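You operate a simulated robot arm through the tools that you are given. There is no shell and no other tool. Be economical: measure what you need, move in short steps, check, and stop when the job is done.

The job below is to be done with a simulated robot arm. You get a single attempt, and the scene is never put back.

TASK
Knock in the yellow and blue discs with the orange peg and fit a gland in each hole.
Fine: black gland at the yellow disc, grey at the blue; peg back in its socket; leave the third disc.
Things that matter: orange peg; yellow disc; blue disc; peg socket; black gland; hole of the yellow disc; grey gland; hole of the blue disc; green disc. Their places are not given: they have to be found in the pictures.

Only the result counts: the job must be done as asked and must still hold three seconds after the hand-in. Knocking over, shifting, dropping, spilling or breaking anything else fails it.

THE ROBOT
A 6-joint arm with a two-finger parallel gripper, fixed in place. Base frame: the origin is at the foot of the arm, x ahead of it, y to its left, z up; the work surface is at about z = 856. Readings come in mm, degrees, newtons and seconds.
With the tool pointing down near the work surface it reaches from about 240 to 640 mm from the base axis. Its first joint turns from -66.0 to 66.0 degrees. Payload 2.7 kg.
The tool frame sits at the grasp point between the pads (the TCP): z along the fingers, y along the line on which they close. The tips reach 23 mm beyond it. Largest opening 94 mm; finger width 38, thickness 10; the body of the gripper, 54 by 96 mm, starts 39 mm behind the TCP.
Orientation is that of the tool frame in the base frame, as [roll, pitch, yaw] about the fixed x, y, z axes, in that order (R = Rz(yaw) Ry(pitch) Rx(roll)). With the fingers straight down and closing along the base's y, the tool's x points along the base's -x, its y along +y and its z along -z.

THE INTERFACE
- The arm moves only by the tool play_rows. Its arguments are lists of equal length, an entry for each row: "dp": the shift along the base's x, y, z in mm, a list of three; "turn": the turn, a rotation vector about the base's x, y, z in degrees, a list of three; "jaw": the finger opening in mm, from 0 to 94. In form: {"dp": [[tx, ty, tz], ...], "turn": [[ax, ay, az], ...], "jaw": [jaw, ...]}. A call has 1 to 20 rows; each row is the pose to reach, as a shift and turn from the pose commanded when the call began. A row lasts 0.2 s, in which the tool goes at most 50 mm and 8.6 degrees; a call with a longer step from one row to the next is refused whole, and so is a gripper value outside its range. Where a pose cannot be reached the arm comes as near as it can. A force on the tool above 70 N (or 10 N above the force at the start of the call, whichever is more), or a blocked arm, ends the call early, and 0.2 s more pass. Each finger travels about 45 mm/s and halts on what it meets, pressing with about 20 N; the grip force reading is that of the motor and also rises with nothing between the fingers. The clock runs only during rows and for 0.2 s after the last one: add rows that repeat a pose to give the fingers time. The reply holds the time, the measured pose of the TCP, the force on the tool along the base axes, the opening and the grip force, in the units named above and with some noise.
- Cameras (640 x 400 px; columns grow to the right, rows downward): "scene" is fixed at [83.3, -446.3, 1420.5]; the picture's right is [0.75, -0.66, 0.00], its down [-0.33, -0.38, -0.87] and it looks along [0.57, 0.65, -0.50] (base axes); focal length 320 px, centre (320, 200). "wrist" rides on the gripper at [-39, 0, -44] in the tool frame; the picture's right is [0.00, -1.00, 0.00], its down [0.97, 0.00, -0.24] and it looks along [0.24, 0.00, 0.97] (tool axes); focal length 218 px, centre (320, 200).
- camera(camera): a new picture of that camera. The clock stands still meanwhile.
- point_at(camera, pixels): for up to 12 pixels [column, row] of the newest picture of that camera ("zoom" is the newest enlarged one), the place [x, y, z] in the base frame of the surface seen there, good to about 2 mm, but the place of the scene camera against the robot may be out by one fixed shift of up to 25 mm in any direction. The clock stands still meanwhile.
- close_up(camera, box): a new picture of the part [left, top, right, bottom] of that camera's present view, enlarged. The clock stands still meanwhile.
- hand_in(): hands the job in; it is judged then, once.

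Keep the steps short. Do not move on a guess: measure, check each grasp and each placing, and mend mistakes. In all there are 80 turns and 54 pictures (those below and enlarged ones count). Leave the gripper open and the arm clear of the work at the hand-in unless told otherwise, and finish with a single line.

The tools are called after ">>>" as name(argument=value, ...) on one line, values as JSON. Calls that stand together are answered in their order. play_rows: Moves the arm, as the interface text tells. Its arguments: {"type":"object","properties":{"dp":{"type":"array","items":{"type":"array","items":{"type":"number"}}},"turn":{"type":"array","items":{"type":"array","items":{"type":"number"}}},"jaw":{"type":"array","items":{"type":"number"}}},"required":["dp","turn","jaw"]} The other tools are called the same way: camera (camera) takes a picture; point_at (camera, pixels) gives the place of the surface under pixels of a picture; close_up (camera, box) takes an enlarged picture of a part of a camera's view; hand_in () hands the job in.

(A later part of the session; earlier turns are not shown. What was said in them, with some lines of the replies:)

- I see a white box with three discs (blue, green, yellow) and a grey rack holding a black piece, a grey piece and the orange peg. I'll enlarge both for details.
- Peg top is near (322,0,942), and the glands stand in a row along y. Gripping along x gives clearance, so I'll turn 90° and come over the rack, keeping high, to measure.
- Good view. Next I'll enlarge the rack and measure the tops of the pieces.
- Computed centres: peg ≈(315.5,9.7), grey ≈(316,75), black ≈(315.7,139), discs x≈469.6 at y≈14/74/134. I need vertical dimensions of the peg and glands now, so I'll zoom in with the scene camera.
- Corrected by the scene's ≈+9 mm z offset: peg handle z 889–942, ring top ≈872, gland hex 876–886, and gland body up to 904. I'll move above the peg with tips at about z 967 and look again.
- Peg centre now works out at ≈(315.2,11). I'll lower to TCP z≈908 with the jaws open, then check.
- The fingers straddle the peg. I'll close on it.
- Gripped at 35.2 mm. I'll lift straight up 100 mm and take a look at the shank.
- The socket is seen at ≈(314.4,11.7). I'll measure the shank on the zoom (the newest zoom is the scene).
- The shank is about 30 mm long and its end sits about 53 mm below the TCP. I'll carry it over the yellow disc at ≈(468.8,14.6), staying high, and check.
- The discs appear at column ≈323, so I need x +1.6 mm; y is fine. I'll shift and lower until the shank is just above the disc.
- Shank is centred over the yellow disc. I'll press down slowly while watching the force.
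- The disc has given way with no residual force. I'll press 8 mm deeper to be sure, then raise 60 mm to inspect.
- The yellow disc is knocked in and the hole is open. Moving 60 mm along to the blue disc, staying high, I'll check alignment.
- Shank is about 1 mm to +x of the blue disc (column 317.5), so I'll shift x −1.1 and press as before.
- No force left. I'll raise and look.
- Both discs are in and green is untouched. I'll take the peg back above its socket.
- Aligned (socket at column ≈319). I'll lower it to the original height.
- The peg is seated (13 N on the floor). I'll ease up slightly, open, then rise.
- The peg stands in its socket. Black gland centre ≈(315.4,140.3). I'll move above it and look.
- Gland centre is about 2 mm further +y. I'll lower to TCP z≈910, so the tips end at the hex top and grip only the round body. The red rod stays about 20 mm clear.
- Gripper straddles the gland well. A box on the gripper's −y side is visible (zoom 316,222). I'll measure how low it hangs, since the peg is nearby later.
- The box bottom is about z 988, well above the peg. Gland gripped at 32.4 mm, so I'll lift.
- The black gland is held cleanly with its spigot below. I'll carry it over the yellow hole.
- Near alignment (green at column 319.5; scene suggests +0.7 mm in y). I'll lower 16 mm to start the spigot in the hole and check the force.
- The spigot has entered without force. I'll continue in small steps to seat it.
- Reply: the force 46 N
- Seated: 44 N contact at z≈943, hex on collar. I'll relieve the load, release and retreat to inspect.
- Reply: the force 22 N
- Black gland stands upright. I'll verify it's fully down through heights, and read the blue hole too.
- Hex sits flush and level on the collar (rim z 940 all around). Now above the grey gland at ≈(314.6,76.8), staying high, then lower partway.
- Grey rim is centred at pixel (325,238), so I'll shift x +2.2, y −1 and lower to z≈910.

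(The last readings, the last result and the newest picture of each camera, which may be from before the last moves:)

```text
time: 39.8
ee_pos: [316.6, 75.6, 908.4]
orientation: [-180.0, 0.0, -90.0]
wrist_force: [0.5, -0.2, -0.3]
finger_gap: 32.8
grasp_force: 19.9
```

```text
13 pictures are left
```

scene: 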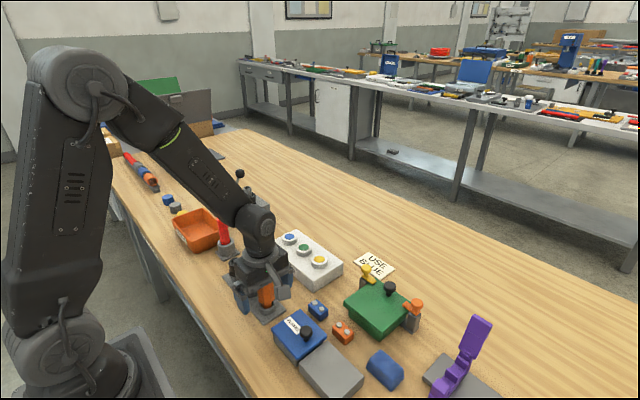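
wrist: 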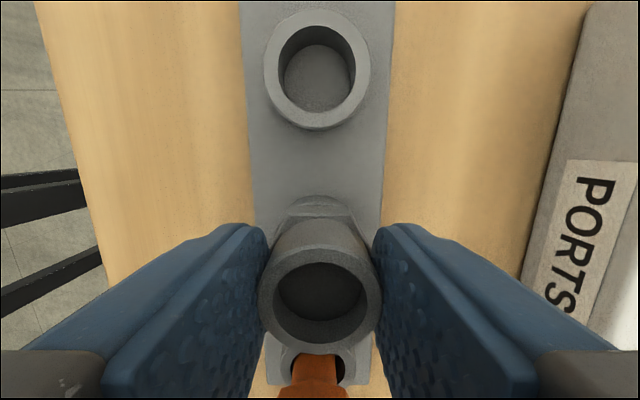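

Grey gripped at 32.8 mm, centred. I'll lift and carry it over the blue hole.

>>> play_rows(dp=[[0, 0, 10], [0, 0, 30], [0, 0, 60], [0, 0, 90], [38, 15, 90], [76, 30, 90], [115, 45, 90], [153.4, 59.4, 90], [153.4, 59.4, 75], [153.4, 59.4, 55], [153.4, 59.4, 55]], turn=[[0, 0, 0], [0, 0, 0], [0, 0, 0], [0, 0, 0], [0, 0, 0], [0, 0, 0], [0, 0, 0], [0, 0, 0], [0, 0, 0], [0, 0, 0], [0, 0, 0]], jaw=[25, 25, 25, 25, 25, 25, 25, 25, 25, 25, 25])

>>> camera(camera="wrist")

>>> close_up(camera="scene", box=[260, 200, 340, 270])

```text
time: 42.2
ee_pos: [472.8, 137.0, 965.1]
orientation: [180.0, 0.0, -90.0]
wrist_force: [-0.9, 0.1, 0.5]
finger_gap: 32.4
grasp_force: 20.0
```

```text
12 pictures are left
```

wrist: 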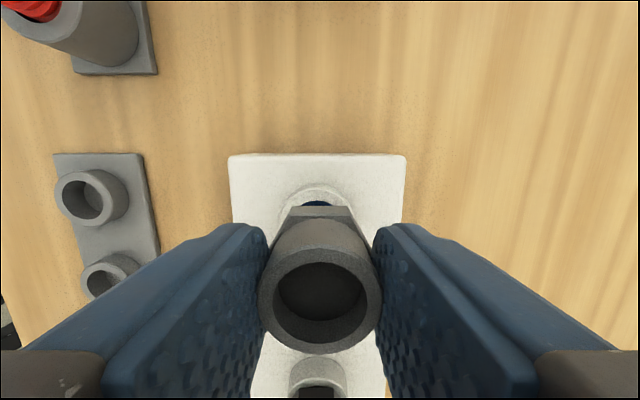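

```text
5.71 times, centred on (300, 235) of scene
```

zoom: 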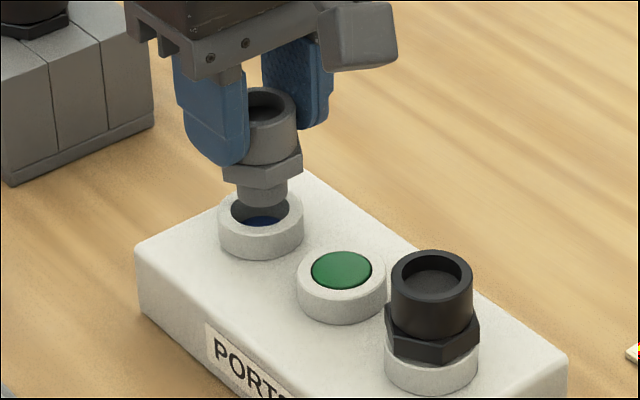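

Collar centre is at column ≈318, so I'll shift x −1.0 and lower 16 mm.

>>> play_rows(dp=[[-1, 0.2, -4], [-1, 0.2, -8], [-1, 0.2, -12], [-1, 0.2, -16], [-1, 0.2, -16]], turn=[[0, 0, 0], [0, 0, 0], [0, 0, 0], [0, 0, 0], [0, 0, 0]], jaw=[25, 25, 25, 25, 25])

>>> close_up(camera="scene", box=[260, 200, 340, 270])

```text
time: 43.4
ee_pos: [469.9, 135.4, 948.9]
orientation: [-180.0, 0.0, -89.9]
wrist_force: [0.4, -0.2, -0.1]
finger_gap: 32.5
grasp_force: 20.4
```

```text
5.71 times, centred on (300, 235) of scene
```

zoom: 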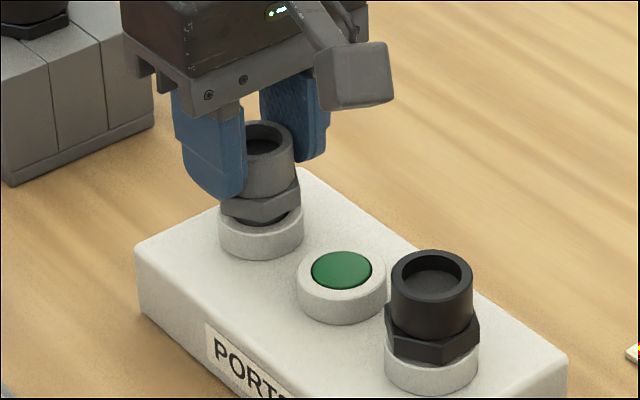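

Spigot is in the hole with no force. Next, seat it, to just short of the previous depth (z≈942.5), in small steps.

>>> play_rows(dp=[[0, 0, -1.5], [0, 0, -3], [0, 0, -4.5], [0, 0, -6], [0, 0, -7], [0, 0, -7]], turn=[[0, 0, 0], [0, 0, 0], [0, 0, 0], [0, 0, 0], [0, 0, 0], [0, 0, 0]], jaw=[25, 25, 25, 25, 25, 25])

```text
time: 44.8
ee_pos: [468.8, 136.1, 943.1]
orientation: [-179.8, 0.0, -90.0]
wrist_force: [1.4, -1.4, 8.6]
finger_gap: 32.5
grasp_force: 19.8
```

Contact is 8.6 N. I'll press 2 mm more to match the black, then relieve and release.

>>> play_rows(dp=[[0, 0, -1], [0, 0, -2], [0, 0, -2], [0, 0, 0], [0, 0, 1.5], [0, 0, 1.5]], turn=[[0, 0, 0], [0, 0, 0], [0, 0, 0], [0, 0, 0], [0, 0, 0], [0, 0, 0]], jaw=[25, 25, 25, 25, 25, 25])

>>> close_up(camera="scene", box=[260, 200, 340, 270])

```text
time: 46.2
ee_pos: [467.6, 136.4, 942.0]
orientation: [179.8, 0.0, -90.0]
wrist_force: [0.9, -1.4, -0.3]
finger_gap: 32.4
grasp_force: 20.2
```

```text
5.71 times, centred on (300, 235) of scene
```

zoom: 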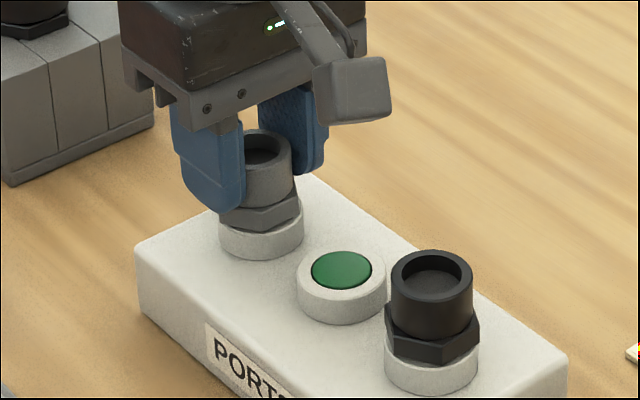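

Looks seated. I'll open and rise, then inspect.

>>> play_rows(dp=[[0, 0, 0], [0, 0, 0], [0, 0, 0], [0, 0, 0], [0, 0, 0], [0, 0, 20], [0, 0, 45], [0, 0, 70], [0, 0, 70]], turn=[[0, 0, 0], [0, 0, 0], [0, 0, 0], [0, 0, 0], [0, 0, 0], [0, 0, 0], [0, 0, 0], [0, 0, 0], [0, 0, 0]], jaw=[28, 36, 50, 65, 70, 70, 70, 70, 70])

>>> close_up(camera="scene", box=[270, 205, 350, 275])

>>> camera(camera="wrist")

```text
time: 48.2
ee_pos: [470.0, 135.7, 1013.3]
orientation: [179.9, 0.0, -89.9]
wrist_force: [-0.6, -0.2, 0.0]
finger_gap: 70.2
grasp_force: 0.1
```

```text
5.71 times, centred on (310, 240) of scene
```

zoom: 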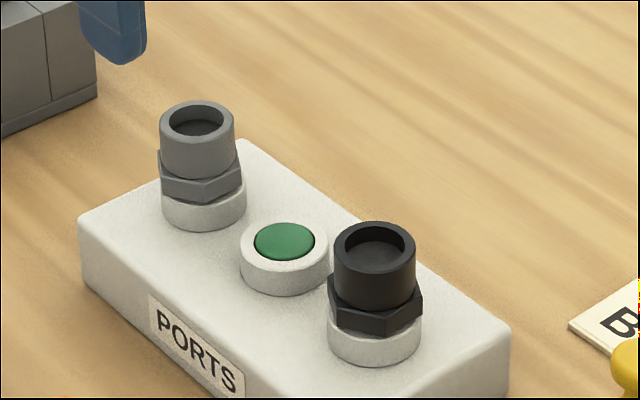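

```text
7 pictures are left
```

wrist: 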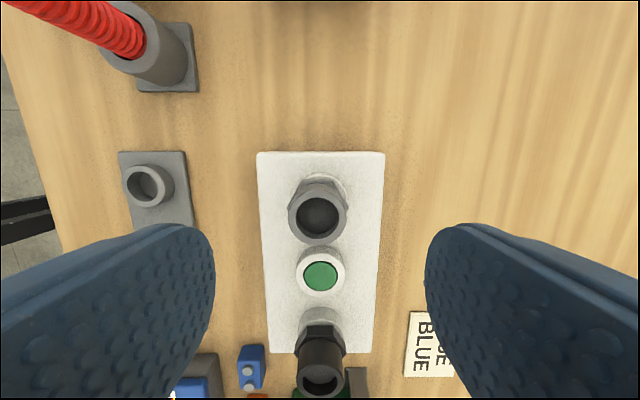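

Both are fitted. I'll check the grey's height and level as well as the black's.

>>> point_at(camera="wrist", pixels=[[293, 215], [342, 215], [317, 241], [317, 194], [302, 378], [340, 378], [305, 256], [320, 275]])

>>> close_up(camera="scene", box=[280, 212, 312, 244])

```text
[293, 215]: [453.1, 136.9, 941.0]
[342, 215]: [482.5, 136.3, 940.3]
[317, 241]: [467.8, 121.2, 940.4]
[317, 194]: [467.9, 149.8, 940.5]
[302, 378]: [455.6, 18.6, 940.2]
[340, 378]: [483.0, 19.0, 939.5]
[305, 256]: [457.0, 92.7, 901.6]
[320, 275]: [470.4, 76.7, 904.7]
```

```text
12.50 times, centred on (296, 228) of scene
```

zoom: 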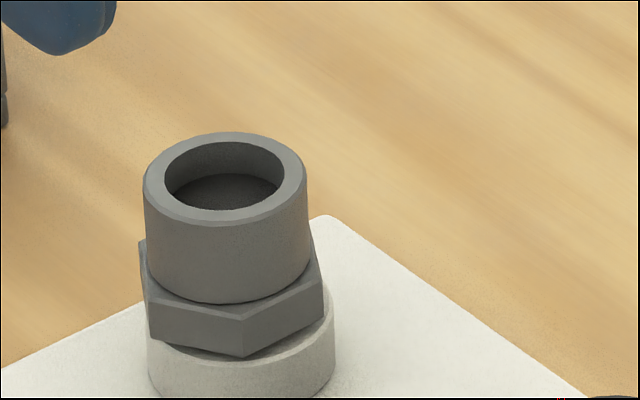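

Both glands are level at z≈940 and flush, with green untouched. I'll raise the arm clear with the gripper open and take a last overall look.

>>> play_rows(dp=[[0, 0, 40], [0, 0, 80], [-20, -20, 120], [-40, -20, 150], [-40, -20, 150], [-40, -20, 150]], turn=[[0, 0, 0], [0, 0, 0], [0, 0, 0], [0, 0, 0], [0, 0, 0], [0, 0, 0]], jaw=[70, 80, 94, 94, 94, 94])

>>> camera(camera="scene")

>>> close_up(camera="scene", box=[210, 210, 370, 330])

```text
time: 49.6
ee_pos: [428.7, 115.5, 1163.2]
orientation: [180.0, 0.0, -90.0]
wrist_force: [1.2, -0.1, -0.6]
finger_gap: 94.0
grasp_force: 0.0
```

```text
5 pictures are left
```

scene: 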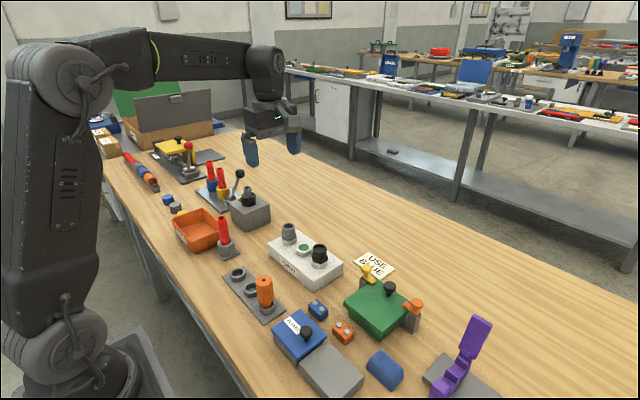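

```text
3.33 times, centred on (290, 270) of scene
```

zoom: 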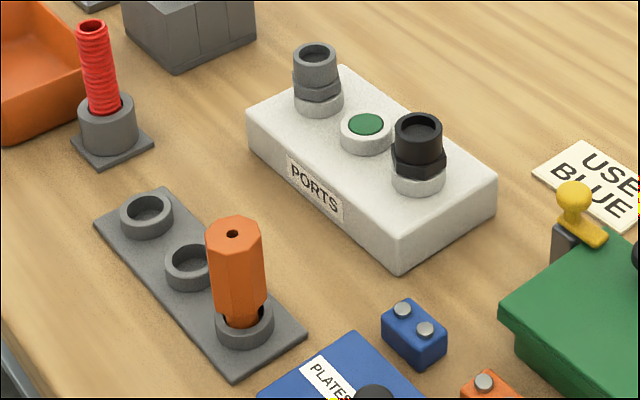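

The picture shows everything as asked: both glands fitted, the peg in its socket, green intact and nothing else moved. Handing in.

>>> hand_in()

```text
The job is handed in.
```

The yellow and blue discs are knocked in, the black gland is in the yellow hole and the grey in the blue, the orange peg is back in its socket, and the green disc was left alone.
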